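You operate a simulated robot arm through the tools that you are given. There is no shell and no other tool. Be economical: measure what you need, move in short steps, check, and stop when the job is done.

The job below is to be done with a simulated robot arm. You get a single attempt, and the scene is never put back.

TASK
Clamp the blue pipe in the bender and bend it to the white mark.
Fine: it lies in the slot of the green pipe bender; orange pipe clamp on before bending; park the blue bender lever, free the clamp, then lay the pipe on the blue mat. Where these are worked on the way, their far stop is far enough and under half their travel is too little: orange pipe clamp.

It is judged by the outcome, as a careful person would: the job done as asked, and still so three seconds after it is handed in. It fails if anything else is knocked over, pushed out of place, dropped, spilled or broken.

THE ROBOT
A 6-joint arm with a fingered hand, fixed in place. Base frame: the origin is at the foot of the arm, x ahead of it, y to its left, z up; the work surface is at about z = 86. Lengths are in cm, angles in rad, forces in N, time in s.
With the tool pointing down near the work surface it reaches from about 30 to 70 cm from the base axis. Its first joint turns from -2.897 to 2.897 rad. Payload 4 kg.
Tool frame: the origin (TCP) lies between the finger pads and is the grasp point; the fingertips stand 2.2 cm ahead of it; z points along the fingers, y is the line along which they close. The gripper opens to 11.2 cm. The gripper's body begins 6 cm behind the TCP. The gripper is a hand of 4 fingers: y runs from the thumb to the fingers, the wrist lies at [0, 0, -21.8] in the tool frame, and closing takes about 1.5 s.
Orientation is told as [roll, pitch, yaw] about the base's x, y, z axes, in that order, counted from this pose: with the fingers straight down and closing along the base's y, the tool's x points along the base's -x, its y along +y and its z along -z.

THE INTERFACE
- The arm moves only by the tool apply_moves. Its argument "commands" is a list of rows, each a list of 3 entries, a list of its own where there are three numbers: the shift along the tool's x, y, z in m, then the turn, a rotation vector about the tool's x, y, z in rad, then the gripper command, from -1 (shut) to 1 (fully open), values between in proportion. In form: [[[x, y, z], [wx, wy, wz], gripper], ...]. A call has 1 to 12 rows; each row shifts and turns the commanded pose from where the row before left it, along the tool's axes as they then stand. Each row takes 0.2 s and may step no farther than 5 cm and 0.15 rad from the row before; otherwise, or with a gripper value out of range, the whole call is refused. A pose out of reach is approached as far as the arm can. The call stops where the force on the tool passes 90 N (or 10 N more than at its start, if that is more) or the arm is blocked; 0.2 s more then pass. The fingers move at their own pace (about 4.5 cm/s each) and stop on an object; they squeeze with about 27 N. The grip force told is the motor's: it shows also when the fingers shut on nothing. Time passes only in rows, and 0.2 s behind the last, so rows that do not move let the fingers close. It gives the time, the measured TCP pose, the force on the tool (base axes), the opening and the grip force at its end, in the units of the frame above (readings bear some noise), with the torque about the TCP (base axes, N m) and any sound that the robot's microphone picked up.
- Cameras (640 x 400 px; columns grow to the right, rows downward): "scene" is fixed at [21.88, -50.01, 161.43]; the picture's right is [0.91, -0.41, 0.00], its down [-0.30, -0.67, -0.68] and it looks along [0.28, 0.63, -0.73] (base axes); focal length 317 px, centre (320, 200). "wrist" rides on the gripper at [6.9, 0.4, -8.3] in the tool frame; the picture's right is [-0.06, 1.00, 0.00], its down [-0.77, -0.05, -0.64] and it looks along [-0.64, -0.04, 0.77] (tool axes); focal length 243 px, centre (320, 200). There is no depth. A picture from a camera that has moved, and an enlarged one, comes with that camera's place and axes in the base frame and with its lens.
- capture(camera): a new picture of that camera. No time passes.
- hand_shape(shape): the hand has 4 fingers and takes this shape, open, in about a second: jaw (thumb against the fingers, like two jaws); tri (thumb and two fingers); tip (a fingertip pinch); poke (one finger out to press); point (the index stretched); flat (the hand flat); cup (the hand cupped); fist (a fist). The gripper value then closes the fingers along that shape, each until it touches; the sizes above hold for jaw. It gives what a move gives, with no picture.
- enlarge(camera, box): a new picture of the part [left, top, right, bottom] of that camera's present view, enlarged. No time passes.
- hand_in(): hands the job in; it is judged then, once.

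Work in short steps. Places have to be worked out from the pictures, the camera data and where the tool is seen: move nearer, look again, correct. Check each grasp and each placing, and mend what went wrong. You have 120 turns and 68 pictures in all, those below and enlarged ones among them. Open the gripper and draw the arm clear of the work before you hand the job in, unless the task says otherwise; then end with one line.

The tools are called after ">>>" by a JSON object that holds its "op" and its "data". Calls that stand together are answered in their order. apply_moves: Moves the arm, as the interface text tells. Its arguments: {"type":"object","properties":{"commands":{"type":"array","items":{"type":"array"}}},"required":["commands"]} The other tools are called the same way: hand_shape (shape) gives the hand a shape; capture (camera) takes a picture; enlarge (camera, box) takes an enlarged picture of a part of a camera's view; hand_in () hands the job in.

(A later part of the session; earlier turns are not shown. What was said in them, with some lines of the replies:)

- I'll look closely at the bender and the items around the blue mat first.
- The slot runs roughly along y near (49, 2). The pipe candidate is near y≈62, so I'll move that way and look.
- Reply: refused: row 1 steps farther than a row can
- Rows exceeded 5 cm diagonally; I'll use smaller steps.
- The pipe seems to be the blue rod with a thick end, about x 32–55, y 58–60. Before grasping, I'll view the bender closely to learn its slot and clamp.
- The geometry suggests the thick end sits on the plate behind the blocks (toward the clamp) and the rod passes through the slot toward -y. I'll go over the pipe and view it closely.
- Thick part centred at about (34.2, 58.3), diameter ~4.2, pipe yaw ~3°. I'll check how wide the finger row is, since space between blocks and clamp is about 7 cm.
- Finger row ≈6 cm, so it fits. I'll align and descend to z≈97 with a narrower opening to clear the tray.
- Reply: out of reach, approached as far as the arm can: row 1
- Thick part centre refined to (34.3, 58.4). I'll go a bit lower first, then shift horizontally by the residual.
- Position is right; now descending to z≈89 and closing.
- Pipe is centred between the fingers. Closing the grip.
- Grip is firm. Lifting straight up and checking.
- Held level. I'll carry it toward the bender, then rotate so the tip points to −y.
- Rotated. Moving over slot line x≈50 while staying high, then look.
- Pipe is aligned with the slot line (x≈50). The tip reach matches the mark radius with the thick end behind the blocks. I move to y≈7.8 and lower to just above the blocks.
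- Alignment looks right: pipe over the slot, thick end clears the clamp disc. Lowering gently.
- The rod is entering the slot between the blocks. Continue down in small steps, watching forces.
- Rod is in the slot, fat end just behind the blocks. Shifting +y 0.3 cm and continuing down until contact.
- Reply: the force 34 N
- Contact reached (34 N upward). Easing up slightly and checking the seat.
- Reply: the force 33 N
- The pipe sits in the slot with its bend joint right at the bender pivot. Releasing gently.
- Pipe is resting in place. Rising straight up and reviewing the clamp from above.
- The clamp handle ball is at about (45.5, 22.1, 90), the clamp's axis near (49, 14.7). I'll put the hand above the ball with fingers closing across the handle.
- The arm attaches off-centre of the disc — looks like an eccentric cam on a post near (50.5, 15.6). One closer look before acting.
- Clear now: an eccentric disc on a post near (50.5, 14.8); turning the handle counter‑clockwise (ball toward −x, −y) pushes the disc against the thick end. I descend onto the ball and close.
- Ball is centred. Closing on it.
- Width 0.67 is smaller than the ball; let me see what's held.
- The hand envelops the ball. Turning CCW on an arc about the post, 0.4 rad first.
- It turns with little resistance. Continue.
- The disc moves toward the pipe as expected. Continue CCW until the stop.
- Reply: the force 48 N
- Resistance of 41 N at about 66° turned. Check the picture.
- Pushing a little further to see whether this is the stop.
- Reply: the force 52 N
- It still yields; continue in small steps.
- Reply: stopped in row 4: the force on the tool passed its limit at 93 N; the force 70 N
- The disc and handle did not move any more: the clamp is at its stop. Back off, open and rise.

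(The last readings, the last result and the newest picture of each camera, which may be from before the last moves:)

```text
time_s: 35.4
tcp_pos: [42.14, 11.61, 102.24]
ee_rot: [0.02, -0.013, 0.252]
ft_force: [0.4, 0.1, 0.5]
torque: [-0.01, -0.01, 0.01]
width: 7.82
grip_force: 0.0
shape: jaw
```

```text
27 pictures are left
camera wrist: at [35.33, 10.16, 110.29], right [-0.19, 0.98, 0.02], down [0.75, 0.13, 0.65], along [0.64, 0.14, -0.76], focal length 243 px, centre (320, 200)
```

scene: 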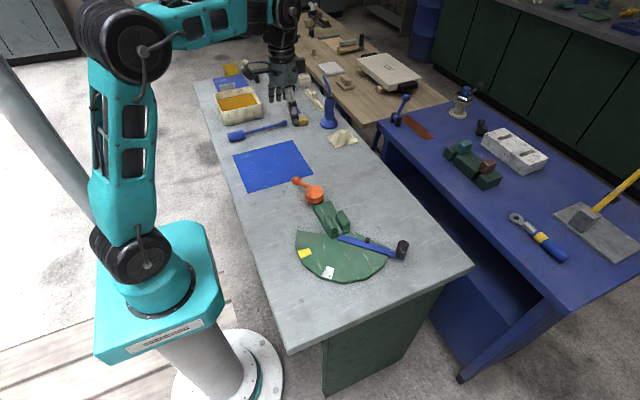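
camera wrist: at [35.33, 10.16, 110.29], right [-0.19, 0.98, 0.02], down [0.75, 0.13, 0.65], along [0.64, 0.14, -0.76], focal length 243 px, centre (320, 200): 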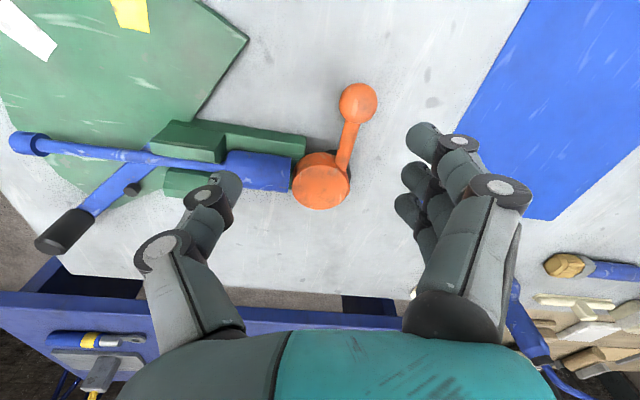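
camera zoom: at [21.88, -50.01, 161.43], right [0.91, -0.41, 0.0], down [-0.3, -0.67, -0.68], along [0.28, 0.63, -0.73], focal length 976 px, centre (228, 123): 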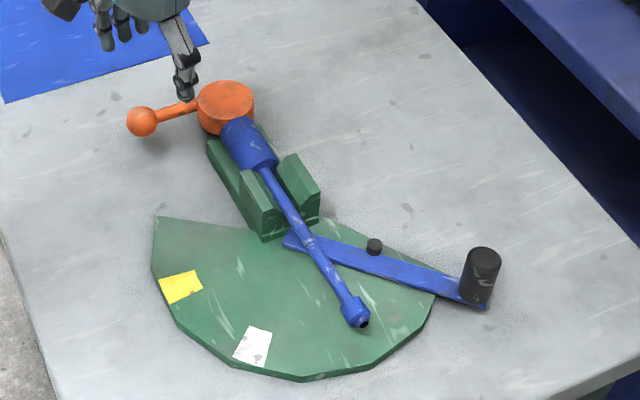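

The clamp handle is fully swung against the thick end. Next the lever: handle cylinder at about (61, −15), top z≈94; lever pivot ≈(49.8, −4). Rotating and moving above it.

>>> {"op": "apply_moves", "data": {"commands": [[[0, 0, -0.01], [0, 0, 0.146], 0.4], [[0, 0, -0.01], [0, 0, 0.146], 0.4], [[0, 0, -0.01], [0, 0, 0.146], 0.4], [[0, 0, -0.01], [0, 0, 0.146], 0.4], [[0, 0, -0.01], [0, 0, 0.146], 0.4], [[0, 0, -0.01], [0, 0, 0.146], 0.4], [[0, 0, 0], [0, 0, 0.146], 0.4]]}}

>>> {"op": "apply_moves", "data": {"commands": [[[-0.046, -0.0084, 0], [0, 0, 0], 0.4], [[-0.046, -0.0084, 0], [0, 0, 0], 0.4], [[-0.046, -0.0084, 0], [0, 0, 0], 0.4], [[-0.046, -0.0084, 0], [0, 0, 0], 0.4], [[-0.046, -0.0084, 0], [0, 0, 0], 0.4], [[-0.046, -0.0084, 0], [0, 0, 0], 0.4], [[-0.046, -0.0084, 0], [0, 0, 0], 0.4], [[0, 0, 0], [0, 0, 0], 0.4]]}}

>>> {"op": "capture", "data": {"camera": "wrist"}}

```text
time_s: 37.0
tcp_pos: [42.15, 11.52, 108.23]
ee_rot: [0.023, 0.009, -0.773]
ft_force: [0.0, 1.2, -0.2]
torque: [-0.03, -0.03, -0.01]
width: 7.81
grip_force: 0.0
shape: jaw
```

```text
time_s: 38.8
tcp_pos: [61.22, -15.29, 107.5]
ee_rot: [0.022, 0.011, -0.769]
ft_force: [0.6, 0.1, -0.3]
torque: [-0.02, 0.0, 0.0]
width: 7.82
grip_force: 0.2
shape: jaw
```

```text
26 pictures are left
camera wrist: at [56.58, -10.36, 115.86], right [0.74, 0.67, 0.02], down [0.51, -0.58, 0.63], along [0.44, -0.46, -0.77], focal length 243 px, centre (320, 200)
```

wrist: 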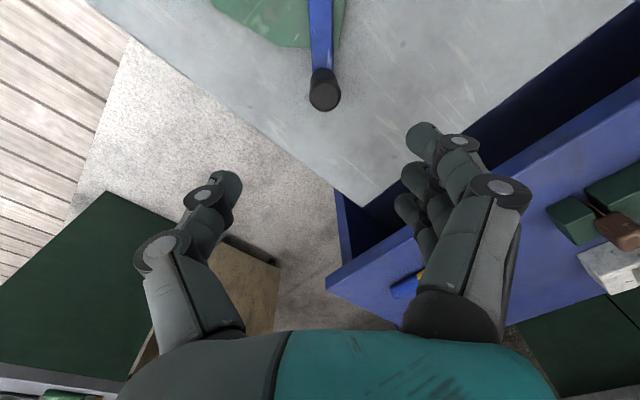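

Handle axis refined to about (61.4, −14.5). Levelling the tool and descending around it.

>>> {"op": "apply_moves", "data": {"commands": [[[0.004, 0.007, 0], [0.008, -0.023, 0], 0.4], [[0, 0, 0.04], [0, 0, 0], 0.4], [[0, 0, 0.04], [0, 0, 0], 0.4], [[0, 0, 0.035], [0, 0, 0], 0.4], [[0, 0, 0], [0, 0, 0], 0.4]]}}

>>> {"op": "capture", "data": {"camera": "wrist"}}

```text
time_s: 40.0
tcp_pos: [61.44, -14.34, 96.08]
ee_rot: [0.015, -0.011, -0.772]
ft_force: [-0.1, -0.2, -0.3]
torque: [0.01, -0.01, -0.03]
width: 7.85
grip_force: 0.1
shape: jaw
```

```text
25 pictures are left
camera wrist: at [56.67, -9.15, 104.21], right [0.74, 0.67, 0.02], down [0.5, -0.57, 0.65], along [0.45, -0.47, -0.76], focal length 243 px, centre (320, 200)
```

wrist: 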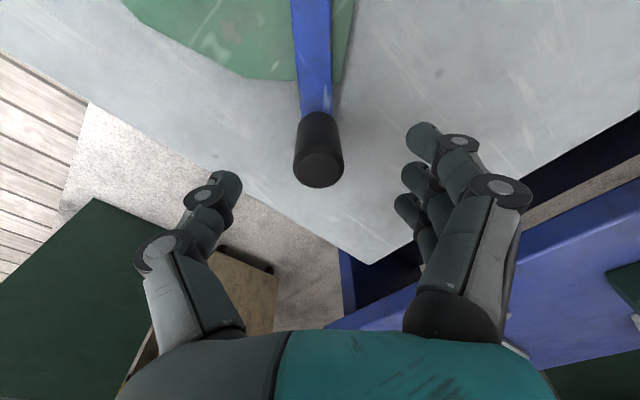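

Centred on the handle. Down to z≈92.5 and close.

>>> {"op": "apply_moves", "data": {"commands": [[[0, 0, 0.02], [0, 0, 0], 0.4], [[0, 0, 0.016], [0, 0, 0], 0.4], [[0, 0, 0], [0, 0, 0], -1], [[0, 0, 0], [0, 0, 0], -1], [[0, 0, 0], [0, 0, 0], -1], [[0, 0, 0], [0, 0, 0], -1], [[0, 0, 0], [0, 0, 0], -1], [[0, 0, 0], [0, 0, 0], -1], [[0, 0, 0], [0, 0, 0], -1], [[0, 0, 0], [0, 0, 0], -1]]}}

>>> {"op": "capture", "data": {"camera": "wrist"}}

```text
time_s: 42.2
tcp_pos: [61.59, -14.32, 92.58]
ee_rot: [0.015, -0.012, -0.771]
ft_force: [-7.4, -3.9, -1.3]
torque: [0.01, 0.08, 0.0]
width: 1.22
grip_force: 26.8
shape: jaw
```

```text
24 pictures are left
camera wrist: at [56.83, -9.19, 100.7], right [0.74, 0.67, 0.02], down [0.5, -0.57, 0.65], along [0.44, -0.47, -0.76], focal length 243 px, centre (320, 200)
```

wrist: 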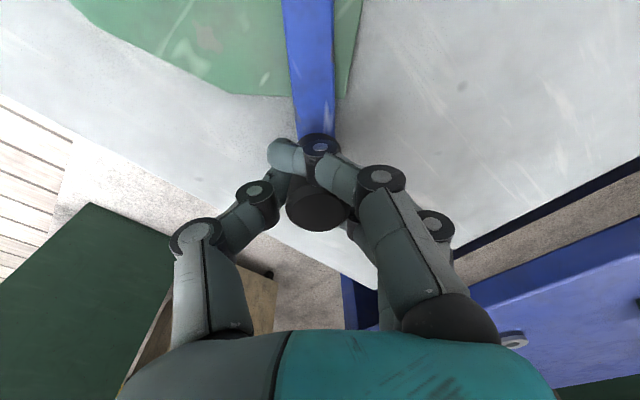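

Handle gripped. Sweeping the lever clockwise about the pivot, first 0.32 rad.

>>> {"op": "apply_moves", "data": {"commands": [[[0.0005, -0.0125, 0], [0, 0, 0.08], -1], [[0.0005, -0.0125, 0], [0, 0, 0.08], -1], [[0.0005, -0.0125, 0], [0, 0, 0.08], -1], [[0.0005, -0.0125, 0], [0, 0, 0.08], -1]]}}

```text
time_s: 43.2
tcp_pos: [57.6, -17.24, 92.5]
ee_rot: [0.019, -0.008, -1.094]
ft_force: [2.2, -1.9, 4.1]
torque: [-0.04, -0.22, 0.02]
width: 1.15
grip_force: 27.1
shape: jaw
```

Low forces, radius estimate good. Continue.

>>> {"op": "apply_moves", "data": {"commands": [[[0.0005, -0.0125, 0], [0, 0, 0.08], -1], [[0.0005, -0.0125, 0], [0, 0, 0.08], -1], [[0.0005, -0.0125, 0], [0, 0, 0.08], -1], [[0.0005, -0.0125, 0], [0, 0, 0.08], -1]]}}

>>> {"op": "enlarge", "data": {"camera": "scene", "box": [270, 180, 430, 310]}}

```text
time_s: 44.2
tcp_pos: [52.85, -19.06, 92.4]
ee_rot: [0.023, -0.003, -1.415]
ft_force: [2.6, -9.1, 19.7]
torque: [-0.41, -0.22, -0.06]
width: 1.21
grip_force: 26.7
shape: jaw
```

```text
3.08 times, centred on (350, 245) of scene
camera zoom: at [21.88, -50.01, 161.43], right [0.91, -0.41, 0.0], down [-0.3, -0.67, -0.68], along [0.28, 0.63, -0.73], focal length 976 px, centre (228, 62)
```

zoom: 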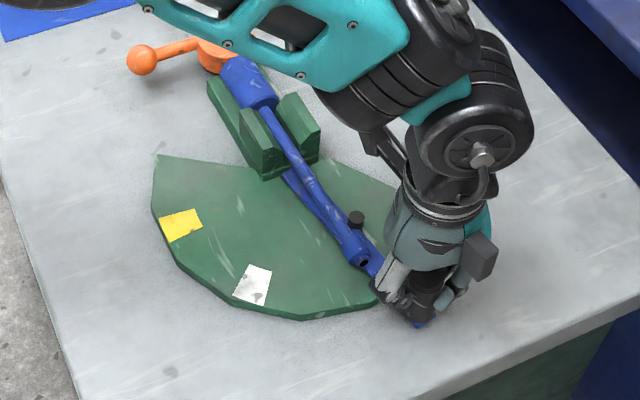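

The pin is just reaching the pipe. Continue, now bending.

>>> {"op": "apply_moves", "data": {"commands": [[[0.0003, -0.0125, -0.001], [0, 0, 0.08], -1], [[0.0003, -0.0125, -0.0005], [0, 0, 0.08], -1], [[0.0005, -0.0125, 0], [0, 0, 0.08], -1], [[0.0005, -0.0125, 0], [0, 0, 0.08], -1]]}}

>>> {"op": "enlarge", "data": {"camera": "scene", "box": [270, 180, 430, 310]}}

```text
time_s: 45.2
tcp_pos: [47.8, -19.05, 92.52]
ee_rot: [0.019, 0.002, -1.736]
ft_force: [-2.7, -22.7, 15.2]
torque: [-0.69, -0.1, -0.05]
width: 1.22
grip_force: 26.7
shape: jaw
```

```text
3.08 times, centred on (350, 245) of scene
camera zoom: at [21.88, -50.01, 161.43], right [0.91, -0.41, 0.0], down [-0.3, -0.67, -0.68], along [0.28, 0.63, -0.73], focal length 976 px, centre (228, 62)
```

zoom: 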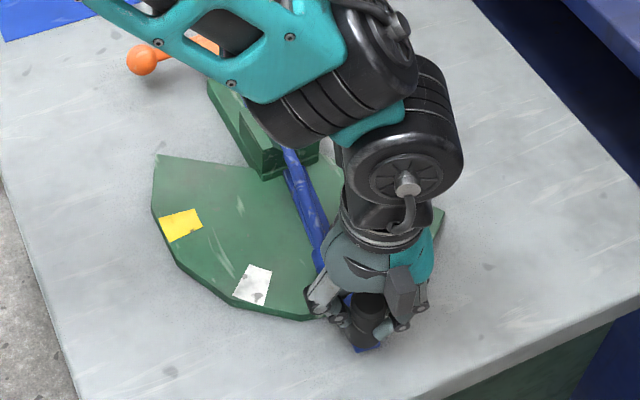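

Bending proceeds; slight outward radial pull, so I reduce the inward component. Continue.

>>> {"op": "apply_moves", "data": {"commands": [[[-0.0008, -0.0125, 0], [0, 0, 0.08], -1], [[0, -0.0125, 0], [0, 0, 0.08], -1], [[0.0003, -0.0125, 0], [0, 0, 0.08], -1]]}}

>>> {"op": "enlarge", "data": {"camera": "scene", "box": [270, 180, 430, 310]}}

```text
time_s: 46.0
tcp_pos: [44.19, -18.05, 92.39]
ee_rot: [0.017, 0.009, -1.973]
ft_force: [-5.2, -14.1, 22.1]
torque: [-0.61, 0.07, -0.02]
width: 1.25
grip_force: 26.8
shape: jaw
```

```text
3.08 times, centred on (350, 245) of scene
camera zoom: at [21.88, -50.01, 161.43], right [0.91, -0.41, 0.0], down [-0.3, -0.67, -0.68], along [0.28, 0.63, -0.73], focal length 976 px, centre (228, 62)
```

zoom: 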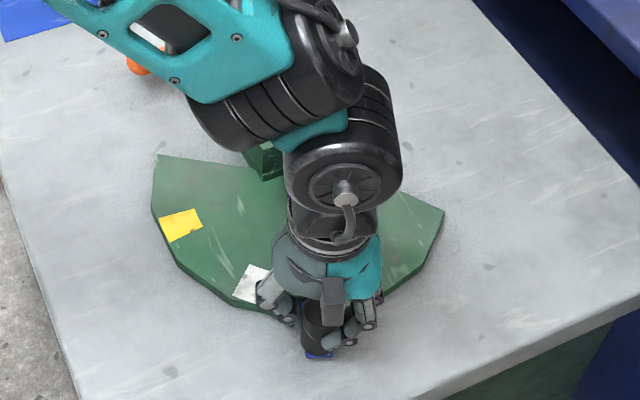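

The arm hides the pipe in the scene view; use the wrist camera.

>>> {"op": "capture", "data": {"camera": "wrist"}}

```text
20 pictures are left
camera wrist: at [47.19, -11.88, 100.67], right [0.89, -0.45, 0.02], down [-0.36, -0.69, 0.63], along [-0.27, -0.57, -0.77], focal length 243 px, centre (320, 200)
```

wrist: 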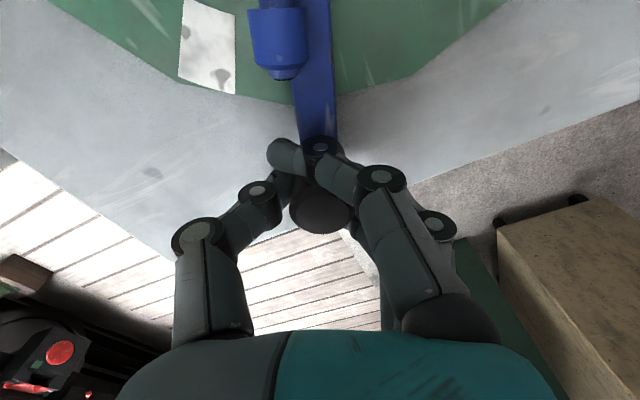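

Pipe tip is at about −118°, mark centre at about −136.6° (±6.5°). Bend 0.32 rad more.

>>> {"op": "apply_moves", "data": {"commands": [[[0, -0.0125, -0.0005], [0, 0, 0.08], -1], [[0.0003, -0.0125, -0.0005], [0, 0, 0.08], -1], [[0.0005, -0.0125, 0], [0, 0, 0.08], -1], [[0.0005, -0.0125, 0], [0, 0, 0.08], -1], [[0, 0, 0], [0, 0, 0], -1]]}}

>>> {"op": "capture", "data": {"camera": "wrist"}}

```text
time_s: 47.2
tcp_pos: [39.82, -15.62, 92.29]
ee_rot: [0.012, 0.013, -2.293]
ft_force: [-12.7, -15.8, 28.0]
torque: [-0.68, 0.31, 0.0]
width: 1.3
grip_force: 27.0
shape: jaw
```

```text
19 pictures are left
camera wrist: at [44.68, -10.66, 100.6], right [0.71, -0.71, 0.01], down [-0.55, -0.54, 0.63], along [-0.44, -0.45, -0.77], focal length 243 px, centre (320, 200)
```

wrist: 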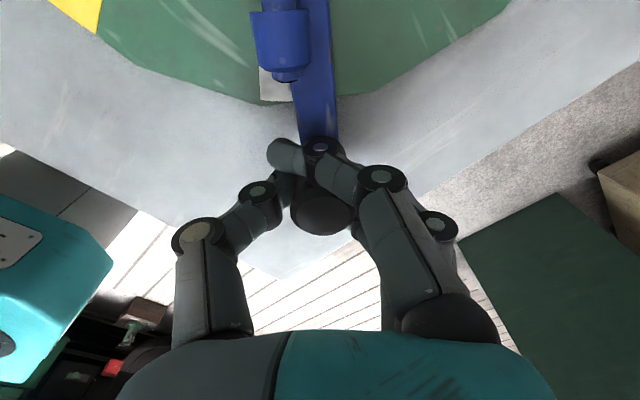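

Pipe tip is now over the mark centre. I back the lever off a little to see if it springs back.

>>> {"op": "apply_moves", "data": {"commands": [[[0.0005, 0.0125, 0], [0, 0, -0.08], -1], [[0.0005, 0.0125, 0], [0, 0, -0.08], -1], [[0.0005, 0.0125, 0], [0, 0, -0.08], -1]]}}

>>> {"op": "capture", "data": {"camera": "wrist"}}

```text
time_s: 48.0
tcp_pos: [43.01, -17.61, 92.37]
ee_rot: [0.016, 0.011, -2.051]
ft_force: [-6.7, -12.8, 4.6]
torque: [-0.44, 0.05, -0.02]
width: 1.23
grip_force: 27.2
shape: jaw
```

```text
18 pictures are left
camera wrist: at [46.55, -11.66, 100.69], right [0.86, -0.52, 0.01], down [-0.41, -0.66, 0.63], along [-0.32, -0.55, -0.77], focal length 243 px, centre (320, 200)
```

wrist: 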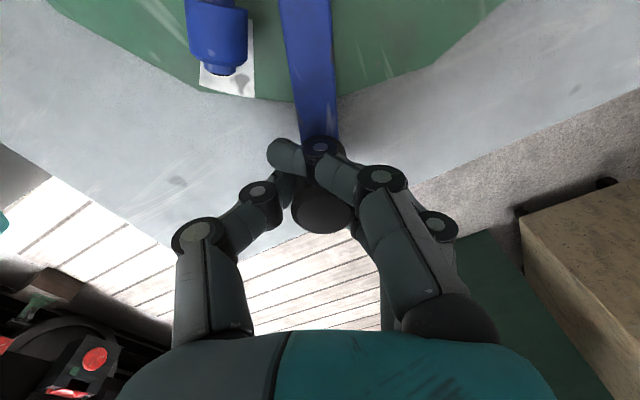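

Slight spring-back: tip now about 2.5° short of mark centre. I re-bend to ~0.045 rad beyond the previous position.

>>> {"op": "apply_moves", "data": {"commands": [[[0.0003, -0.0125, 0], [0, 0, 0.08], -1], [[0.0005, -0.0125, 0], [0, 0, 0.08], -1], [[0.0005, -0.0125, 0], [0, 0, 0.08], -1], [[0.0002, -0.0075, 0], [0, 0, 0.048], -1], [[0, 0, 0], [0, 0, 0], -1], [[0.0002, 0.0075, 0], [0, 0, -0.048], -1], [[0.0005, 0.0125, 0], [0, 0, -0.08], -1], [[0.0005, 0.0125, 0], [0, 0, -0.08], -1], [[0.0005, 0.0125, 0], [0, 0, -0.08], -1]]}}

>>> {"op": "capture", "data": {"camera": "wrist"}}

```text
time_s: 50.0
tcp_pos: [43.04, -17.63, 92.44]
ee_rot: [0.015, 0.012, -2.049]
ft_force: [-4.1, -8.9, -0.2]
torque: [-0.28, 0.0, -0.03]
width: 1.24
grip_force: 27.4
shape: jaw
```

```text
17 pictures are left
camera wrist: at [46.57, -11.68, 100.73], right [0.86, -0.52, 0.02], down [-0.41, -0.66, 0.63], along [-0.32, -0.55, -0.77], focal length 243 px, centre (320, 200)
```

wrist: 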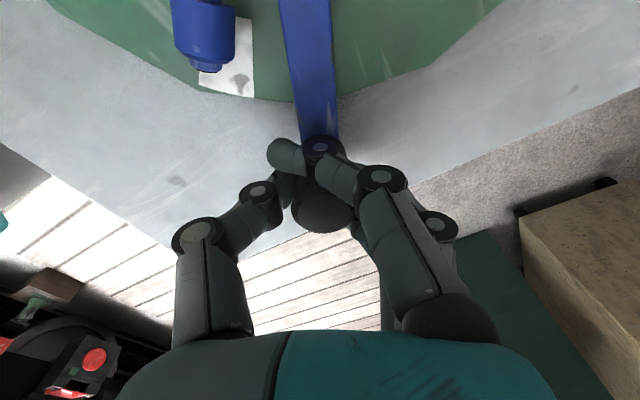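

Tip now computes to −137.2° versus mark −137.1°. Parking the lever: sweep back to the start.

>>> {"op": "apply_moves", "data": {"commands": [[[0.0005, 0.0125, 0], [0, 0, -0.08], -1], [[0.0005, 0.0125, 0], [0, 0, -0.08], -1], [[0.0005, 0.0125, 0], [0, 0, -0.08], -1], [[0.0005, 0.0125, 0], [0, 0, -0.08], -1], [[0.0005, 0.0125, 0], [0, 0, -0.08], -1], [[0.0005, 0.0125, 0], [0, 0, -0.08], -1], [[0.0005, 0.0125, 0], [0, 0, -0.08], -1], [[0.0005, 0.0125, 0], [0, 0, -0.08], -1], [[0.0005, 0.0125, 0], [0, 0, -0.08], -1], [[0.0005, 0.0125, 0], [0, 0, -0.08], -1], [[0.0005, 0.0125, 0], [0, 0, -0.08], -1], [[0.0005, 0.0125, 0], [0, 0, -0.08], -1]]}}

```text
time_s: 52.6
tcp_pos: [57.4, -17.49, 92.61]
ee_rot: [0.016, -0.006, -1.089]
ft_force: [-9.5, 15.5, -16.2]
torque: [0.3, 0.01, 0.02]
width: 1.02
grip_force: 27.1
shape: jaw
```

Four more rows to reach the start, with a slight inward correction.

>>> {"op": "apply_moves", "data": {"commands": [[[0.0018, 0.0125, 0.0005], [0, 0, -0.08], -1], [[0.0008, 0.0125, 0.0005], [0, 0, -0.08], -1], [[0.0005, 0.0125, 0], [0, 0, -0.08], -1], [[0.0005, 0.0125, 0], [0, 0, -0.08], -1], [[0, 0.003, 0], [0, 0, -0.02], -1], [[0, 0, 0], [0, 0, 0], -1]]}}

```text
time_s: 54.0
tcp_pos: [61.64, -14.34, 92.69]
ee_rot: [0.013, -0.013, -0.752]
ft_force: [-9.4, -11.7, -16.6]
torque: [-0.04, 0.16, -0.01]
width: 1.05
grip_force: 27.3
shape: jaw
```

The lever is back at its start stop. Opening and rising.

>>> {"op": "apply_moves", "data": {"commands": [[[0, 0, 0], [0, 0, 0], -0.3], [[0, 0, 0], [0, 0, 0], 0.2], [[0, 0, 0], [0, 0, 0], 0.4], [[0, 0, 0], [0, 0, 0], 0.4], [[0, 0, 0], [0, 0, 0], 0.4], [[0, 0, 0], [0, 0, 0], 0.4], [[0, 0, -0.03], [0, 0, 0], 0.4], [[0, 0, -0.045], [0, 0, 0], 0.4], [[0, 0, -0.045], [0, 0, 0], 0.4], [[0, 0, -0.03], [0, 0, 0], 0.4]]}}

>>> {"op": "enlarge", "data": {"camera": "scene", "box": [270, 160, 430, 290]}}

```text
time_s: 56.2
tcp_pos: [61.37, -14.14, 107.8]
ee_rot: [0.017, -0.013, -0.751]
ft_force: [-0.6, 0.2, 0.0]
torque: [-0.02, 0.03, -0.02]
width: 7.81
grip_force: 0.0
shape: jaw
```

```text
3.08 times, centred on (350, 225) of scene
camera zoom: at [21.88, -50.01, 161.43], right [0.91, -0.41, 0.0], down [-0.3, -0.67, -0.68], along [0.28, 0.63, -0.73], focal length 976 px, centre (228, 123)
```

zoom: 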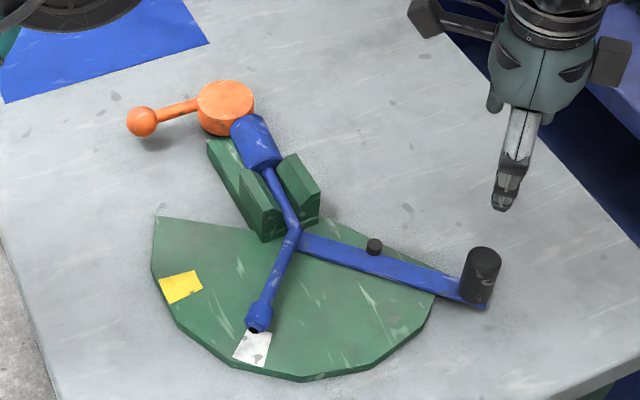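

The lever is parked and the tip lies over the mark, but the pipe body seems slightly yawed in the slot. A closer look to measure the bend.

>>> {"op": "enlarge", "data": {"camera": "scene", "box": [310, 180, 370, 245]}}

```text
6.15 times, centred on (340, 212) of scene
camera zoom: at [21.88, -50.01, 161.43], right [0.91, -0.41, 0.0], down [-0.3, -0.67, -0.68], along [0.28, 0.63, -0.73], focal length 1952 px, centre (197, 123)
```

zoom: 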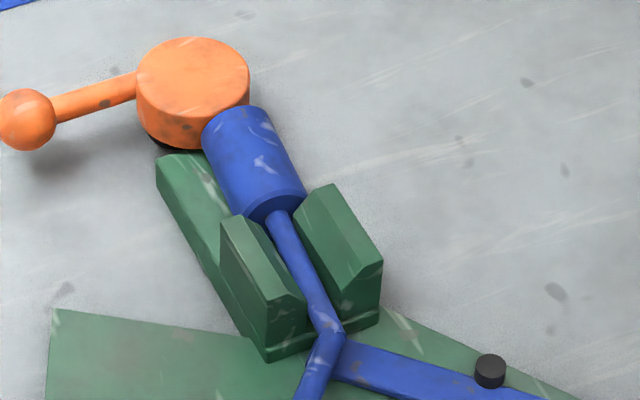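

Fitting the fan as a circle (centre ≈(49.9, −3.1)), the mark is ~45° from the slot line, whereas the pipe body is yawed a few degrees, so the true bend may be short. I'll take an overhead wrist view to measure.

>>> {"op": "apply_moves", "data": {"commands": [[[0.047, 0, -0.005], [0, 0, 0], 0.4], [[0.047, 0, -0.005], [0, 0, 0], 0.4], [[0.047, 0, 0], [0, 0, 0], 0.4], [[0.047, 0, 0], [0, 0, 0], 0.4], [[0.047, 0, 0], [0, 0, 0], 0.4], [[0.047, 0, 0], [0, 0, 0], 0.4], [[0.04, 0, 0], [0, 0, 0], 0.4]]}}

>>> {"op": "enlarge", "data": {"camera": "wrist", "box": [190, 80, 430, 320]}}

```text
time_s: 57.8
tcp_pos: [37.78, 7.64, 108.34]
ee_rot: [0.016, -0.01, -0.752]
ft_force: [0.1, -0.6, -0.5]
torque: [-0.05, 0.02, 0.01]
width: 7.79
grip_force: 0.1
shape: jaw
```

```text
1.67 times, centred on (310, 200) of wrist
camera zoom: at [32.99, 12.74, 116.5], right [0.73, 0.69, 0.02], down [0.51, -0.56, 0.65], along [0.46, -0.47, -0.76], focal length 404 px, centre (337, 200)
```

zoom: 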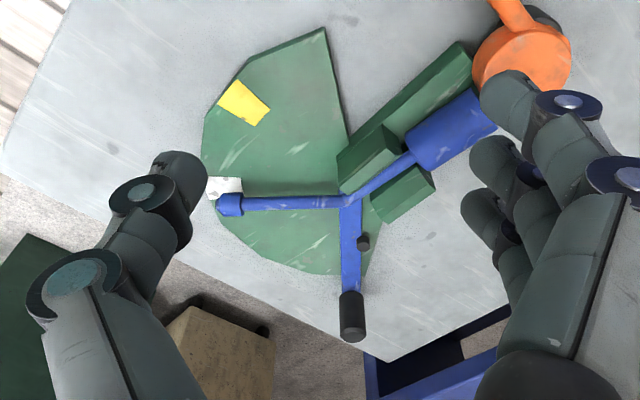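

Overhead measurement: bend ≈40° versus mark ≈45°, since the body yawed within the slot. I'll bend about 0.1 rad more: go back over the lever handle.

>>> {"op": "apply_moves", "data": {"commands": [[[-0.047, 0, 0], [0, 0, 0], 0.4], [[-0.047, 0, 0], [0, 0, 0], 0.4], [[-0.047, 0, 0], [0, 0, 0], 0.4], [[-0.047, 0, 0], [0, 0, 0], 0.4], [[-0.047, 0, 0], [0, 0, 0], 0.4], [[-0.047, 0, 0], [0, 0, 0], 0.4], [[-0.04, 0, 0], [0, 0, 0], 0.4], [[0, 0, 0.045], [0, 0, 0], 0.4], [[0, 0, 0.045], [0, 0, 0], 0.4], [[0, 0, 0.03], [0, 0, 0], 0.4], [[0, 0, 0.035], [0, 0, 0], 0.4], [[0, 0, 0], [0, 0, 0], 0.4]]}}

```text
time_s: 60.4
tcp_pos: [61.59, -14.31, 93.26]
ee_rot: [0.016, -0.011, -0.75]
ft_force: [1.2, -0.2, -0.6]
torque: [0.0, 0.02, 0.02]
width: 7.79
grip_force: 0.1
shape: jaw
```

Positioned as before; lower 0.6 cm and grip the handle.

>>> {"op": "apply_moves", "data": {"commands": [[[0, 0, 0.006], [0, 0, 0.02], 0.4], [[0, 0, 0], [0, 0, 0], -1], [[0, 0, 0], [0, 0, 0], -1], [[0, 0, 0], [0, 0, 0], -1], [[0, 0, 0], [0, 0, 0], -1], [[0, 0, 0], [0, 0, 0], -1], [[0, 0, 0], [0, 0, 0], -1], [[0, 0, 0], [0, 0, 0], -1], [[0, 0, 0], [0, 0, 0], -1]]}}

>>> {"op": "apply_moves", "data": {"commands": [[[0.0005, -0.0125, 0], [0, 0, 0.08], -1], [[0.0005, -0.0125, 0], [0, 0, 0.08], -1], [[0.0005, -0.0125, 0], [0, 0, 0.08], -1], [[0.0005, -0.0125, 0], [0, 0, 0.08], -1], [[0.0005, -0.0125, 0], [0, 0, 0.08], -1], [[0.0005, -0.0125, 0], [0, 0, 0.08], -1], [[0.0005, -0.0125, 0], [0, 0, 0.08], -1], [[0.0003, -0.0125, -0.0005], [0, 0, 0.08], -1], [[-0.0005, -0.0125, -0.0005], [0, 0, 0.08], -1], [[0, -0.0125, 0], [0, 0, 0.08], -1], [[0.0003, -0.0125, 0], [0, 0, 0.08], -1], [[0.0005, -0.0125, 0], [0, 0, 0.08], -1]]}}

```text
time_s: 62.4
tcp_pos: [61.55, -14.12, 92.61]
ee_rot: [0.014, -0.011, -0.771]
ft_force: [-5.7, -3.8, -1.4]
torque: [0.0, 0.03, -0.02]
width: 1.19
grip_force: 26.9
shape: jaw
```

```text
time_s: 65.0
tcp_pos: [48.08, -19.0, 92.47]
ee_rot: [0.02, 0.005, -1.732]
ft_force: [0.2, 0.3, 16.9]
torque: [-0.21, -0.11, -0.02]
width: 1.21
grip_force: 26.8
shape: jaw
```

Continue to just past the previous maximum (+0.1 rad).

>>> {"op": "apply_moves", "data": {"commands": [[[-0.0003, -0.0125, 0], [0, 0, 0.08], -1], [[0, -0.0125, -0.0005], [0, 0, 0.08], -1], [[0.0003, -0.0125, 0], [0, 0, 0.08], -1], [[0.0005, -0.0125, -0.0005], [0, 0, 0.08], -1], [[0.0003, -0.0125, 0], [0, 0, 0.08], -1], [[0.0003, -0.0125, 0], [0, 0, 0.08], -1], [[0.0003, -0.0125, 0], [0, 0, 0.08], -1], [[0.0003, -0.0125, 0], [0, 0, 0.08], -1], [[0.0003, -0.0115, 0], [0, 0, 0.073], -1], [[0, 0, 0], [0, 0, 0], -1]]}}

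>>> {"op": "capture", "data": {"camera": "wrist"}}

```text
time_s: 67.2
tcp_pos: [38.29, -13.96, 92.42]
ee_rot: [0.011, 0.013, -2.447]
ft_force: [-20.1, -18.7, 23.4]
torque: [-0.66, 0.5, 0.0]
width: 1.31
grip_force: 27.2
shape: jaw
```

```text
13 pictures are left
camera wrist: at [43.71, -9.79, 100.68], right [0.59, -0.81, 0.01], down [-0.63, -0.45, 0.63], along [-0.51, -0.38, -0.77], focal length 243 px, centre (320, 200)
```

wrist: 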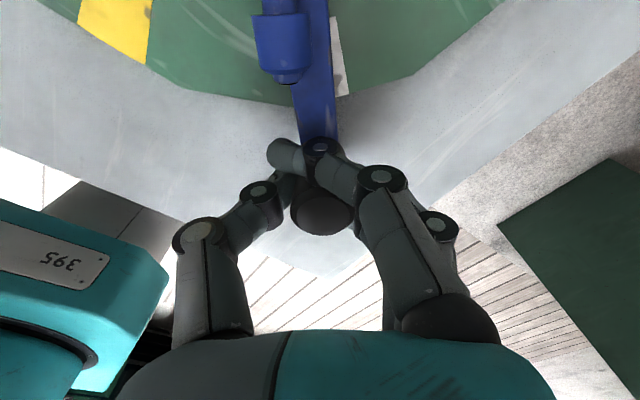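

Loaded tip ≈ −142°, which should relax to ≈ −139.5° (bend ≈45°). Parking the lever again.

>>> {"op": "apply_moves", "data": {"commands": [[[0.0005, 0.0125, 0], [0, 0, -0.08], -1], [[0.0005, 0.0125, 0], [0, 0, -0.08], -1], [[0.0005, 0.0125, 0], [0, 0, -0.08], -1], [[0.0005, 0.0125, 0], [0, 0, -0.08], -1], [[0.0005, 0.0125, 0], [0, 0, -0.08], -1], [[0.0005, 0.0125, 0], [0, 0, -0.08], -1], [[0.0005, 0.0125, 0], [0, 0, -0.08], -1], [[0.0005, 0.0125, 0], [0, 0, -0.08], -1], [[0.0005, 0.0125, 0], [0, 0, -0.08], -1], [[0.0005, 0.0125, 0], [0, 0, -0.08], -1], [[0.0005, 0.0125, 0], [0, 0, -0.08], -1], [[0.0005, 0.0125, 0], [0, 0, -0.08], -1]]}}

>>> {"op": "apply_moves", "data": {"commands": [[[0.0005, 0.0125, 0], [0, 0, -0.08], -1], [[0.0005, 0.0125, 0], [0, 0, -0.08], -1], [[0.0005, 0.0125, 0], [0, 0, -0.08], -1], [[0.0005, 0.0125, 0], [0, 0, -0.08], -1], [[0.0008, 0.0125, 0], [0, 0, -0.08], -1], [[0.0015, 0.0125, 0.0005], [0, 0, -0.08], -1], [[0.0008, 0.0125, 0.0005], [0, 0, -0.08], -1]]}}

```text
time_s: 69.8
tcp_pos: [51.51, -19.17, 92.5]
ee_rot: [0.019, 0.002, -1.48]
ft_force: [-2.7, 23.3, -3.8]
torque: [0.34, -0.1, -0.01]
width: 1.18
grip_force: 26.8
shape: jaw
```

```text
time_s: 71.4
tcp_pos: [59.67, -16.29, 92.62]
ee_rot: [0.019, -0.013, -0.923]
ft_force: [5.5, -7.5, -8.4]
torque: [-0.03, -0.12, -0.06]
width: 0.86
grip_force: 27.2
shape: jaw
```

Last 0.17 rad to the start stop, then release and rise.

>>> {"op": "apply_moves", "data": {"commands": [[[0.0005, 0.0125, 0], [0, 0, -0.08], -1], [[0.0005, 0.0125, 0], [0, 0, -0.08], -1], [[0, 0.004, 0], [0, 0, -0.01], -1], [[0, 0, 0], [0, 0, 0], -1]]}}

>>> {"op": "apply_moves", "data": {"commands": [[[0, 0, 0], [0, 0, 0], -0.3], [[0, 0, 0], [0, 0, 0], 0.2], [[0, 0, 0], [0, 0, 0], 0.4], [[0, 0, 0], [0, 0, 0], 0.4], [[0, 0, 0], [0, 0, 0], 0.4], [[0, 0, 0], [0, 0, 0], 0.4], [[0, 0, -0.03], [0, 0, 0], 0.4], [[0, 0, -0.045], [0, 0, 0], 0.4], [[0, 0, -0.045], [0, 0, 0], 0.4], [[0, 0, -0.04], [0, 0, 0], 0.4]]}}

>>> {"op": "apply_moves", "data": {"commands": [[[0.047, 0, 0], [0, 0, 0], 0.4], [[0.047, 0, 0], [0, 0, 0], 0.4], [[0.047, 0, 0], [0, 0, 0], 0.4], [[0.047, 0, 0], [0, 0, 0], 0.4], [[0.047, 0, 0], [0, 0, 0], 0.4], [[0.047, 0, 0], [0, 0, 0], 0.4], [[0.047, 0, 0], [0, 0, 0], 0.4]]}}

>>> {"op": "enlarge", "data": {"camera": "wrist", "box": [190, 80, 430, 320]}}

```text
time_s: 72.4
tcp_pos: [61.68, -14.32, 92.66]
ee_rot: [0.013, -0.013, -0.757]
ft_force: [-9.4, -27.0, -3.7]
torque: [-0.36, 0.23, -0.01]
width: 1.13
grip_force: 26.8
shape: jaw
```

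```text
time_s: 74.6
tcp_pos: [61.48, -14.54, 108.66]
ee_rot: [0.017, -0.012, -0.753]
ft_force: [0.0, -0.3, 0.2]
torque: [0.02, 0.0, -0.01]
width: 7.78
grip_force: 0.1
shape: jaw
```

```text
time_s: 76.2
tcp_pos: [37.64, 8.3, 108.32]
ee_rot: [0.015, -0.013, -0.755]
ft_force: [-0.6, -0.5, -0.2]
torque: [0.0, 0.05, 0.03]
width: 7.82
grip_force: 0.1
shape: jaw
```

```text
1.67 times, centred on (310, 200) of wrist
camera zoom: at [32.8, 13.48, 116.47], right [0.73, 0.68, 0.02], down [0.51, -0.56, 0.65], along [0.45, -0.47, -0.76], focal length 404 px, centre (337, 200)
```

zoom: 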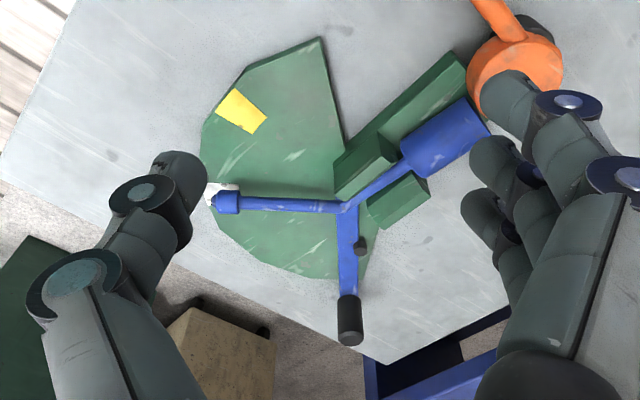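

Bend now measures ≈46° with the tip on the mark, lever parked. Next free the clamp: rotate the hand and go over its ball at ≈(41.5, 15.0).

>>> {"op": "apply_moves", "data": {"commands": [[[0, 0, 0], [0, 0, -0.147], 0.3], [[0, 0, 0], [0, 0, -0.147], 0.3], [[0, 0, 0], [0, 0, -0.147], 0.3], [[0, 0, 0], [0, 0, -0.147], 0.3], [[0, 0, 0], [0, 0, -0.147], 0.3], [[-0.02, 0.034, 0], [0, 0, 0], 0.3], [[-0.019, 0.033, 0], [0, 0, 0], 0.3], [[0, 0, 0.045], [0, 0, 0], 0.3], [[0, 0, 0.045], [0, 0, 0], 0.3], [[0, 0, 0], [0, 0, 0], 0.3]]}}

>>> {"op": "capture", "data": {"camera": "wrist"}}

```text
time_s: 78.4
tcp_pos: [41.61, 14.83, 99.44]
ee_rot: [0.003, -0.02, -0.019]
ft_force: [-0.4, 0.6, 0.4]
torque: [-0.03, 0.0, 0.01]
width: 7.32
grip_force: 0.1
shape: jaw
```

```text
11 pictures are left
camera wrist: at [34.66, 15.42, 107.49], right [0.08, 1.0, 0.0], down [0.75, -0.07, 0.66], along [0.65, -0.05, -0.75], focal length 243 px, centre (320, 200)
```

wrist: 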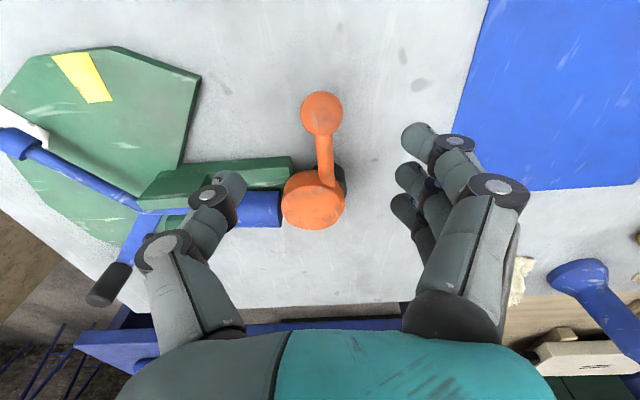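

Centred on the ball. Descend and grip it.

>>> {"op": "apply_moves", "data": {"commands": [[[0, 0.002, 0.035], [0, 0, 0], 0.3], [[0, 0, 0.035], [0, 0, 0], 0.3], [[0, 0, 0.024], [0, 0, 0], 0.3], [[0, 0, 0], [0, 0, 0], -1], [[0, 0, 0], [0, 0, 0], -1], [[0, 0, 0], [0, 0, 0], -1], [[0, 0, 0], [0, 0, 0], -1], [[0, 0, 0], [0, 0, 0], -1], [[0, 0, 0], [0, 0, 0], -1], [[0, 0, 0], [0, 0, 0], -1], [[0, 0, 0], [0, 0, 0], -1]]}}

```text
time_s: 80.8
tcp_pos: [41.84, 15.12, 90.19]
ee_rot: [0.001, -0.019, -0.018]
ft_force: [0.4, 0.0, -19.7]
torque: [0.1, 0.04, 0.09]
width: 0.85
grip_force: 27.5
shape: jaw
```

Ball enveloped. Turn clockwise back to its original position.

>>> {"op": "apply_moves", "data": {"commands": [[[-0.0004, 0.0088, 0], [0, 0, 0.1], -1], [[-0.0004, 0.0088, 0], [0, 0, 0.1], -1], [[-0.0004, 0.0088, 0], [0, 0, 0.1], -1], [[-0.0004, 0.0088, 0], [0, 0, 0.1], -1], [[-0.0004, 0.0088, 0], [0, 0, 0.1], -1]]}}

>>> {"op": "apply_moves", "data": {"commands": [[[-0.0004, 0.0088, 0], [0, 0, 0.1], -1], [[-0.0004, 0.0088, 0], [0, 0, 0.1], -1], [[-0.0004, 0.0088, 0], [0, 0, 0.1], -1], [[-0.0004, 0.0088, 0], [0, 0, 0.1], -1], [[-0.0004, 0.0088, 0], [0, 0, 0.1], -1]]}}

```text
time_s: 82.0
tcp_pos: [42.93, 19.44, 90.1]
ee_rot: [0.011, -0.017, -0.52]
ft_force: [3.9, -3.0, -11.5]
torque: [0.0, 0.02, 0.06]
width: 0.8
grip_force: 26.6
shape: jaw
```

```text
time_s: 83.2
tcp_pos: [45.96, 22.49, 89.88]
ee_rot: [0.012, -0.009, -1.021]
ft_force: [2.2, -21.3, -12.3]
torque: [-0.16, -0.02, 0.22]
width: 0.77
grip_force: 27.0
shape: jaw
```

The clamp handle is back at its original stop. Release and rise.

>>> {"op": "apply_moves", "data": {"commands": [[[0, 0, 0], [0, 0, 0], -0.3], [[0, 0, 0], [0, 0, 0], 0.2], [[0, 0, 0], [0, 0, 0], 0.4], [[0, 0, 0], [0, 0, 0], 0.4], [[0, 0, 0], [0, 0, 0], 0.4], [[0, 0, 0], [0, 0, 0], 0.4], [[0, 0, -0.03], [0, 0, 0], 0.4], [[0, 0, -0.045], [0, 0, 0], 0.4], [[0, 0, -0.045], [0, 0, 0], 0.4]]}}

>>> {"op": "enlarge", "data": {"camera": "scene", "box": [270, 160, 390, 260]}}

```text
time_s: 85.2
tcp_pos: [45.9, 22.46, 102.16]
ee_rot: [0.017, -0.008, -1.018]
ft_force: [-0.2, 0.4, -0.2]
torque: [-0.03, -0.03, -0.01]
width: 7.8
grip_force: 0.1
shape: jaw
```

```text
4.00 times, centred on (330, 210) of scene
camera zoom: at [21.88, -50.01, 161.43], right [0.91, -0.41, 0.0], down [-0.3, -0.67, -0.68], along [0.28, 0.63, -0.73], focal length 1269 px, centre (280, 160)
```

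zoom: 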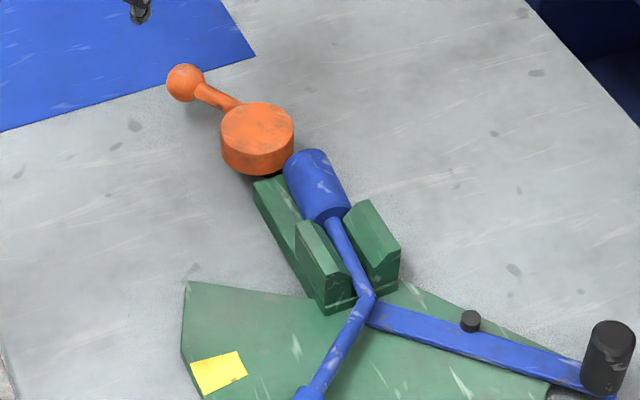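

Clamp freed. Go over the thick end (≈(50.6, 7.4), axis ≈ −95.6°) to pick the pipe up.

>>> {"op": "apply_moves", "data": {"commands": [[[0, 0, -0.02], [0, 0, 0.13], 0.4], [[0, 0, 0], [0, 0, 0.13], 0.4], [[0, 0, 0], [0, 0, 0.13], 0.4], [[0, 0, 0], [0, 0, 0.13], 0.4], [[0, 0, 0], [0, 0, 0.13], 0.4], [[-0.0362, 0.0154, 0], [0, 0, 0], 0.4], [[-0.0362, 0.0154, 0], [0, 0, 0], 0.4], [[-0.0362, 0.0154, 0], [0, 0, 0], 0.4], [[-0.0362, 0.0154, 0], [0, 0, 0], 0.4], [[0, 0, 0], [0, 0, 0], 0.4]]}}

>>> {"op": "capture", "data": {"camera": "wrist"}}

```text
time_s: 87.4
tcp_pos: [50.74, 7.49, 104.07]
ee_rot: [0.019, 0.005, -1.669]
ft_force: [-0.1, -0.3, 0.4]
torque: [-0.03, 0.0, 0.02]
width: 7.8
grip_force: 0.1
shape: jaw
```

```text
9 pictures are left
camera wrist: at [51.8, 14.37, 112.35], right [0.99, -0.16, 0.02], down [-0.14, -0.76, 0.64], along [-0.09, -0.63, -0.77], focal length 243 px, centre (320, 200)
```

wrist: 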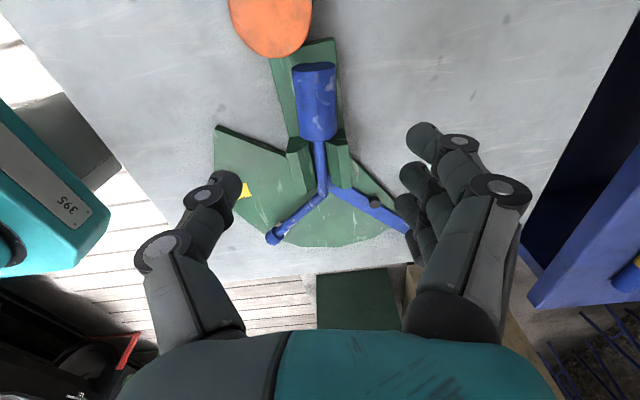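

Aligned on the thick end. Descend in steps and close.

>>> {"op": "apply_moves", "data": {"commands": [[[0, 0, 0.04], [-0.007, -0.018, 0], 0.4], [[0, 0, 0.04], [0, 0, 0], 0.4], [[0, 0, 0.03], [0, 0, 0], 0.4], [[0, 0, 0.012], [0, 0, 0], 0.4], [[0, 0, 0.007], [0, 0, 0], 0.4], [[0, 0, 0], [0, 0, 0], 0.4]]}}

```text
time_s: 88.8
tcp_pos: [50.83, 7.48, 91.27]
ee_rot: [0.026, -0.014, -1.67]
ft_force: [0.3, 0.0, -0.9]
torque: [-0.04, 0.0, 0.0]
width: 7.81
grip_force: 0.0
shape: jaw
```

No contact. Closing the grip.

>>> {"op": "apply_moves", "data": {"commands": [[[0, 0, 0.002], [0, 0, 0], 0], [[0, 0, 0], [0, 0, 0], -1], [[0, 0, 0], [0, 0, 0], -1], [[0, 0, 0], [0, 0, 0], -1], [[0, 0, 0], [0, 0, 0], -1], [[0, 0, 0], [0, 0, 0], -1], [[0, 0, 0], [0, 0, 0], -1], [[0, 0, 0], [0, 0, 0], -1]]}}

>>> {"op": "capture", "data": {"camera": "wrist"}}

```text
time_s: 90.6
tcp_pos: [50.81, 7.35, 90.98]
ee_rot: [0.025, -0.015, -1.67]
ft_force: [-0.1, 1.2, 0.6]
torque: [0.02, -0.01, -0.02]
width: 2.64
grip_force: 27.1
shape: jaw
```

```text
8 pictures are left
camera wrist: at [51.86, 14.4, 99.16], right [0.99, -0.16, 0.03], down [-0.14, -0.75, 0.65], along [-0.09, -0.65, -0.76], focal length 243 px, centre (320, 200)
```

wrist: 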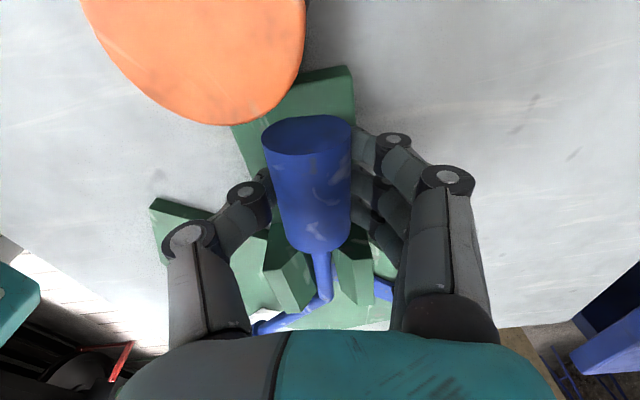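

Firm grip (2.64 as before). Lifting straight up out of the slot.

>>> {"op": "apply_moves", "data": {"commands": [[[0, 0, -0.01], [0, 0, 0], -1], [[0, 0, -0.015], [0, 0, 0], -1], [[0, 0, -0.03], [0, 0, 0], -1], [[0, 0, -0.04], [0, 0, 0], -1], [[0, 0, -0.04], [0, 0, 0], -1], [[0, 0, 0], [0, 0, 0], -1]]}}

>>> {"op": "capture", "data": {"camera": "scene"}}

```text
time_s: 92.0
tcp_pos: [50.34, 7.47, 104.34]
ee_rot: [0.027, -0.013, -1.67]
ft_force: [0.4, -0.7, -1.5]
torque: [0.01, -0.04, -0.02]
width: 2.61
grip_force: 26.5
shape: jaw
```

```text
7 pictures are left
```

scene: 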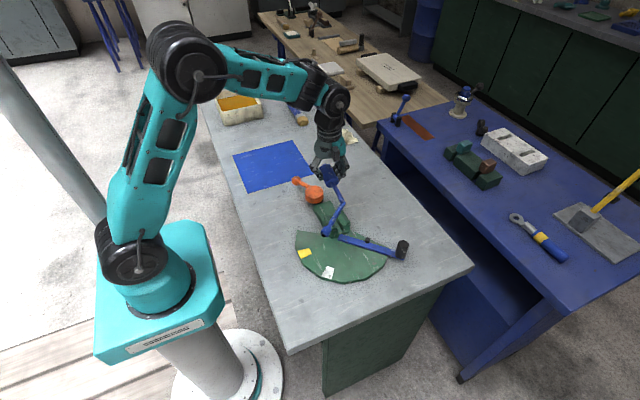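

Lifted cleanly; the bender and clamp are undisturbed. Mat spans about x 30.5–54, y 28–49; carry the pipe to TCP (48, 44) turned a bit so the bent shape fits diagonally.

>>> {"op": "apply_moves", "data": {"commands": [[[0.0453, -0.0074, 0], [0, 0, 0], -1], [[0.0453, -0.0074, 0], [0, 0, 0], -1], [[0.0453, -0.0074, 0], [0, 0, 0], -1], [[0.0453, -0.0074, 0], [0, 0, 0], -1], [[0.0453, -0.0074, 0.005], [0, 0, 0], -1], [[0.0453, -0.0074, 0.005], [0, 0, 0], -1], [[0.0453, -0.0074, 0.005], [0, 0, 0], -1], [[0.0453, -0.0074, 0.005], [0, 0, 0], -1], [[0, 0, 0], [0, 0, 0.14], -1], [[0, 0, 0], [0, 0, 0.14], -1], [[0, 0, 0], [0, 0, 0], -1]]}}

>>> {"op": "enlarge", "data": {"camera": "scene", "box": [210, 80, 360, 210]}}

```text
time_s: 94.4
tcp_pos: [48.34, 44.22, 101.99]
ee_rot: [0.03, -0.005, -1.951]
ft_force: [-0.1, 0.7, -0.6]
torque: [0.01, -0.04, 0.0]
width: 2.61
grip_force: 27.0
shape: jaw
```

```text
3.08 times, centred on (285, 145) of scene
camera zoom: at [21.88, -50.01, 161.43], right [0.91, -0.41, 0.0], down [-0.3, -0.67, -0.68], along [0.28, 0.63, -0.73], focal length 976 px, centre (428, 369)
```

zoom: 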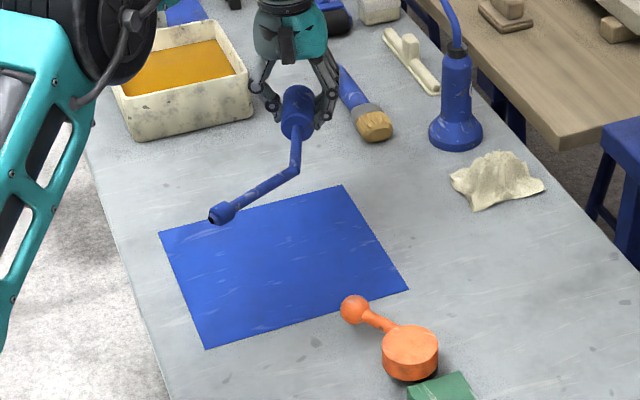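

Pipe hangs above the mat with the shape fully inside its outline. Lowering.

>>> {"op": "apply_moves", "data": {"commands": [[[0, 0, 0.04], [0, 0, 0], -1], [[0, 0, 0.04], [0, 0, 0], -1], [[0, 0, 0.025], [0, 0, 0], -1], [[0, 0, 0.01], [0, 0, 0], -1], [[0, 0, 0], [0, 0, 0], -1]]}}

>>> {"op": "enlarge", "data": {"camera": "scene", "box": [210, 80, 360, 210]}}

```text
time_s: 95.6
tcp_pos: [48.56, 43.87, 90.42]
ee_rot: [0.027, -0.005, -1.95]
ft_force: [0.6, -0.8, -1.9]
torque: [-0.01, 0.02, 0.01]
width: 2.62
grip_force: 27.7
shape: jaw
```

```text
3.08 times, centred on (285, 145) of scene
camera zoom: at [21.88, -50.01, 161.43], right [0.91, -0.41, 0.0], down [-0.3, -0.67, -0.68], along [0.28, 0.63, -0.73], focal length 976 px, centre (428, 369)
```

zoom: 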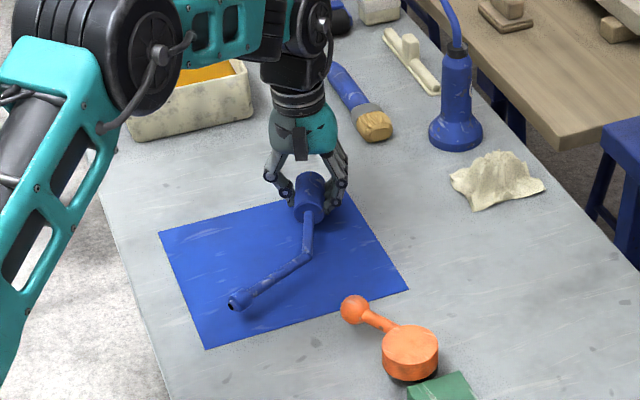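

Well within the mat, about 1 cm above it. Lower gently until contact.

>>> {"op": "apply_moves", "data": {"commands": [[[0, 0, 0.005], [0, 0, 0], -1], [[0, 0, 0.004], [0, 0, 0], -1], [[0, 0, 0.002], [0, 0, 0], -1], [[0, 0, 0], [0, 0, 0], -1]]}}

```text
time_s: 96.6
tcp_pos: [48.56, 44.01, 89.25]
ee_rot: [0.027, -0.007, -1.95]
ft_force: [0.4, 0.7, -0.8]
torque: [0.01, 0.0, 0.0]
width: 2.62
grip_force: 27.0
shape: jaw
```

>>> {"op": "apply_moves", "data": {"commands": [[[0, 0, 0.002], [0, 0, 0], -1], [[0, 0, 0.002], [0, 0, 0], -1], [[0, 0, 0], [0, 0, 0], -1]]}}

```text
time_s: 97.4
tcp_pos: [48.5, 44.02, 89.01]
ee_rot: [0.028, -0.005, -1.949]
ft_force: [1.0, 0.6, -0.4]
torque: [0.02, -0.03, 0.01]
width: 2.61
grip_force: 27.6
shape: jaw
```

Still no contact; a little lower.

>>> {"op": "apply_moves", "data": {"commands": [[[0, 0, 0.002], [0, 0, 0], -1], [[0, 0, 0.002], [0, 0, 0], -1], [[0, 0, 0], [0, 0, 0], -1]]}}

```text
time_s: 98.2
tcp_pos: [48.57, 43.92, 88.63]
ee_rot: [0.029, -0.004, -1.949]
ft_force: [-1.5, 1.5, 13.8]
torque: [0.01, 0.11, -0.02]
width: 2.65
grip_force: 27.0
shape: jaw
```

Contact (14 N). Opening gently, then rising.

>>> {"op": "apply_moves", "data": {"commands": [[[0, 0, -0.0005], [0, 0, 0], -0.5], [[0, 0, 0], [0, 0, 0], -0.3], [[0, 0, 0], [0, 0, 0], 0], [[0, 0, 0], [0, 0, 0], 0.3], [[0, 0, 0], [0, 0, 0], 0.4], [[0, 0, 0], [0, 0, 0], 0.4], [[0, 0, -0.02], [0, 0, 0], 0.4], [[0, 0, -0.04], [0, 0, 0], 0.4], [[0, 0, -0.045], [0, 0, 0], 0.4], [[0, 0, -0.04], [0, 0, 0], 0.4]]}}

>>> {"op": "apply_moves", "data": {"commands": [[[-0.03, -0.03, -0.01], [0, 0, 0], 0.8], [[-0.03, -0.03, -0.02], [0, 0, 0], 0.8], [[-0.03, -0.03, -0.02], [0, 0, 0], 0.8], [[-0.03, -0.03, -0.02], [0, 0, 0], 0.8], [[-0.03, -0.03, 0], [0, 0, 0], 0.8], [[-0.03, -0.03, 0], [0, 0, 0], 0.8], [[0, 0, 0], [0, 0, 0], 0.8]]}}

>>> {"op": "capture", "data": {"camera": "scene"}}

```text
time_s: 100.4
tcp_pos: [48.27, 44.1, 103.14]
ee_rot: [0.028, -0.007, -1.949]
ft_force: [0.4, -0.3, 0.3]
torque: [0.01, -0.02, 0.01]
width: 7.82
grip_force: 0.0
shape: jaw
```

```text
time_s: 102.0
tcp_pos: [24.56, 34.04, 109.59]
ee_rot: [0.028, -0.006, -1.95]
ft_force: [0.5, 0.1, -0.1]
torque: [-0.02, -0.04, 0.01]
width: 10.08
grip_force: 0.1
shape: jaw
```

```text
4 pictures are left
```

scene: 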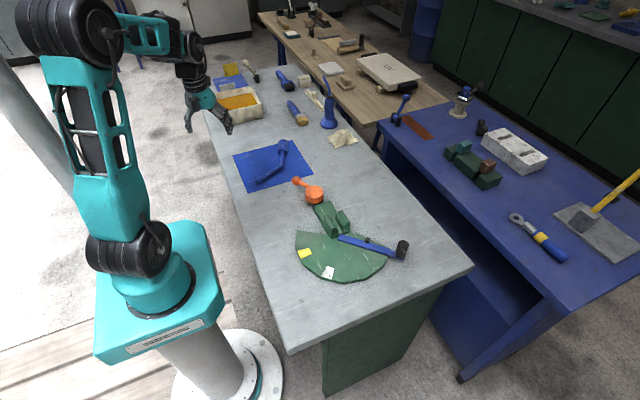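

The wide view shows the pipe on the mat and the other items in place. One last close look to confirm.

>>> {"op": "enlarge", "data": {"camera": "scene", "box": [210, 110, 420, 290]}}

```text
2.22 times, centred on (315, 200) of scene
camera zoom: at [21.88, -50.01, 161.43], right [0.91, -0.41, 0.0], down [-0.3, -0.67, -0.68], along [0.28, 0.63, -0.73], focal length 705 px, centre (331, 200)
```

zoom: 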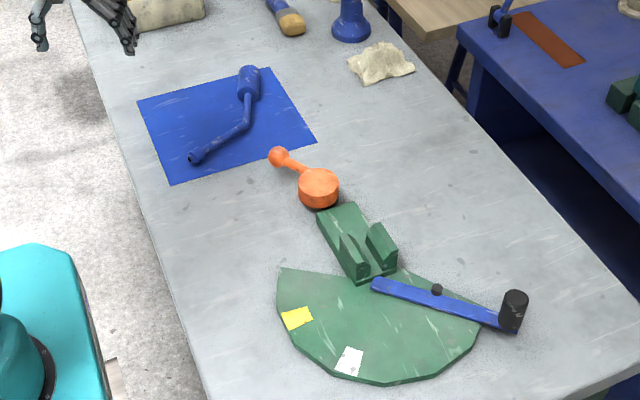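

The pipe rests on the mat with a bend of about 43–46°, the lever is parked, the clamp is free, and the arm is clear. Handing in.

>>> {"op": "hand_in", "data": {}}

```text
The job is handed in.
```

I clamped the blue pipe in the bender and bent it to the white mark, measured from the pictures at about 43–46° against the mark's 45°. The lever is parked, the clamp is freed, and the pipe is lying on the blue mat.
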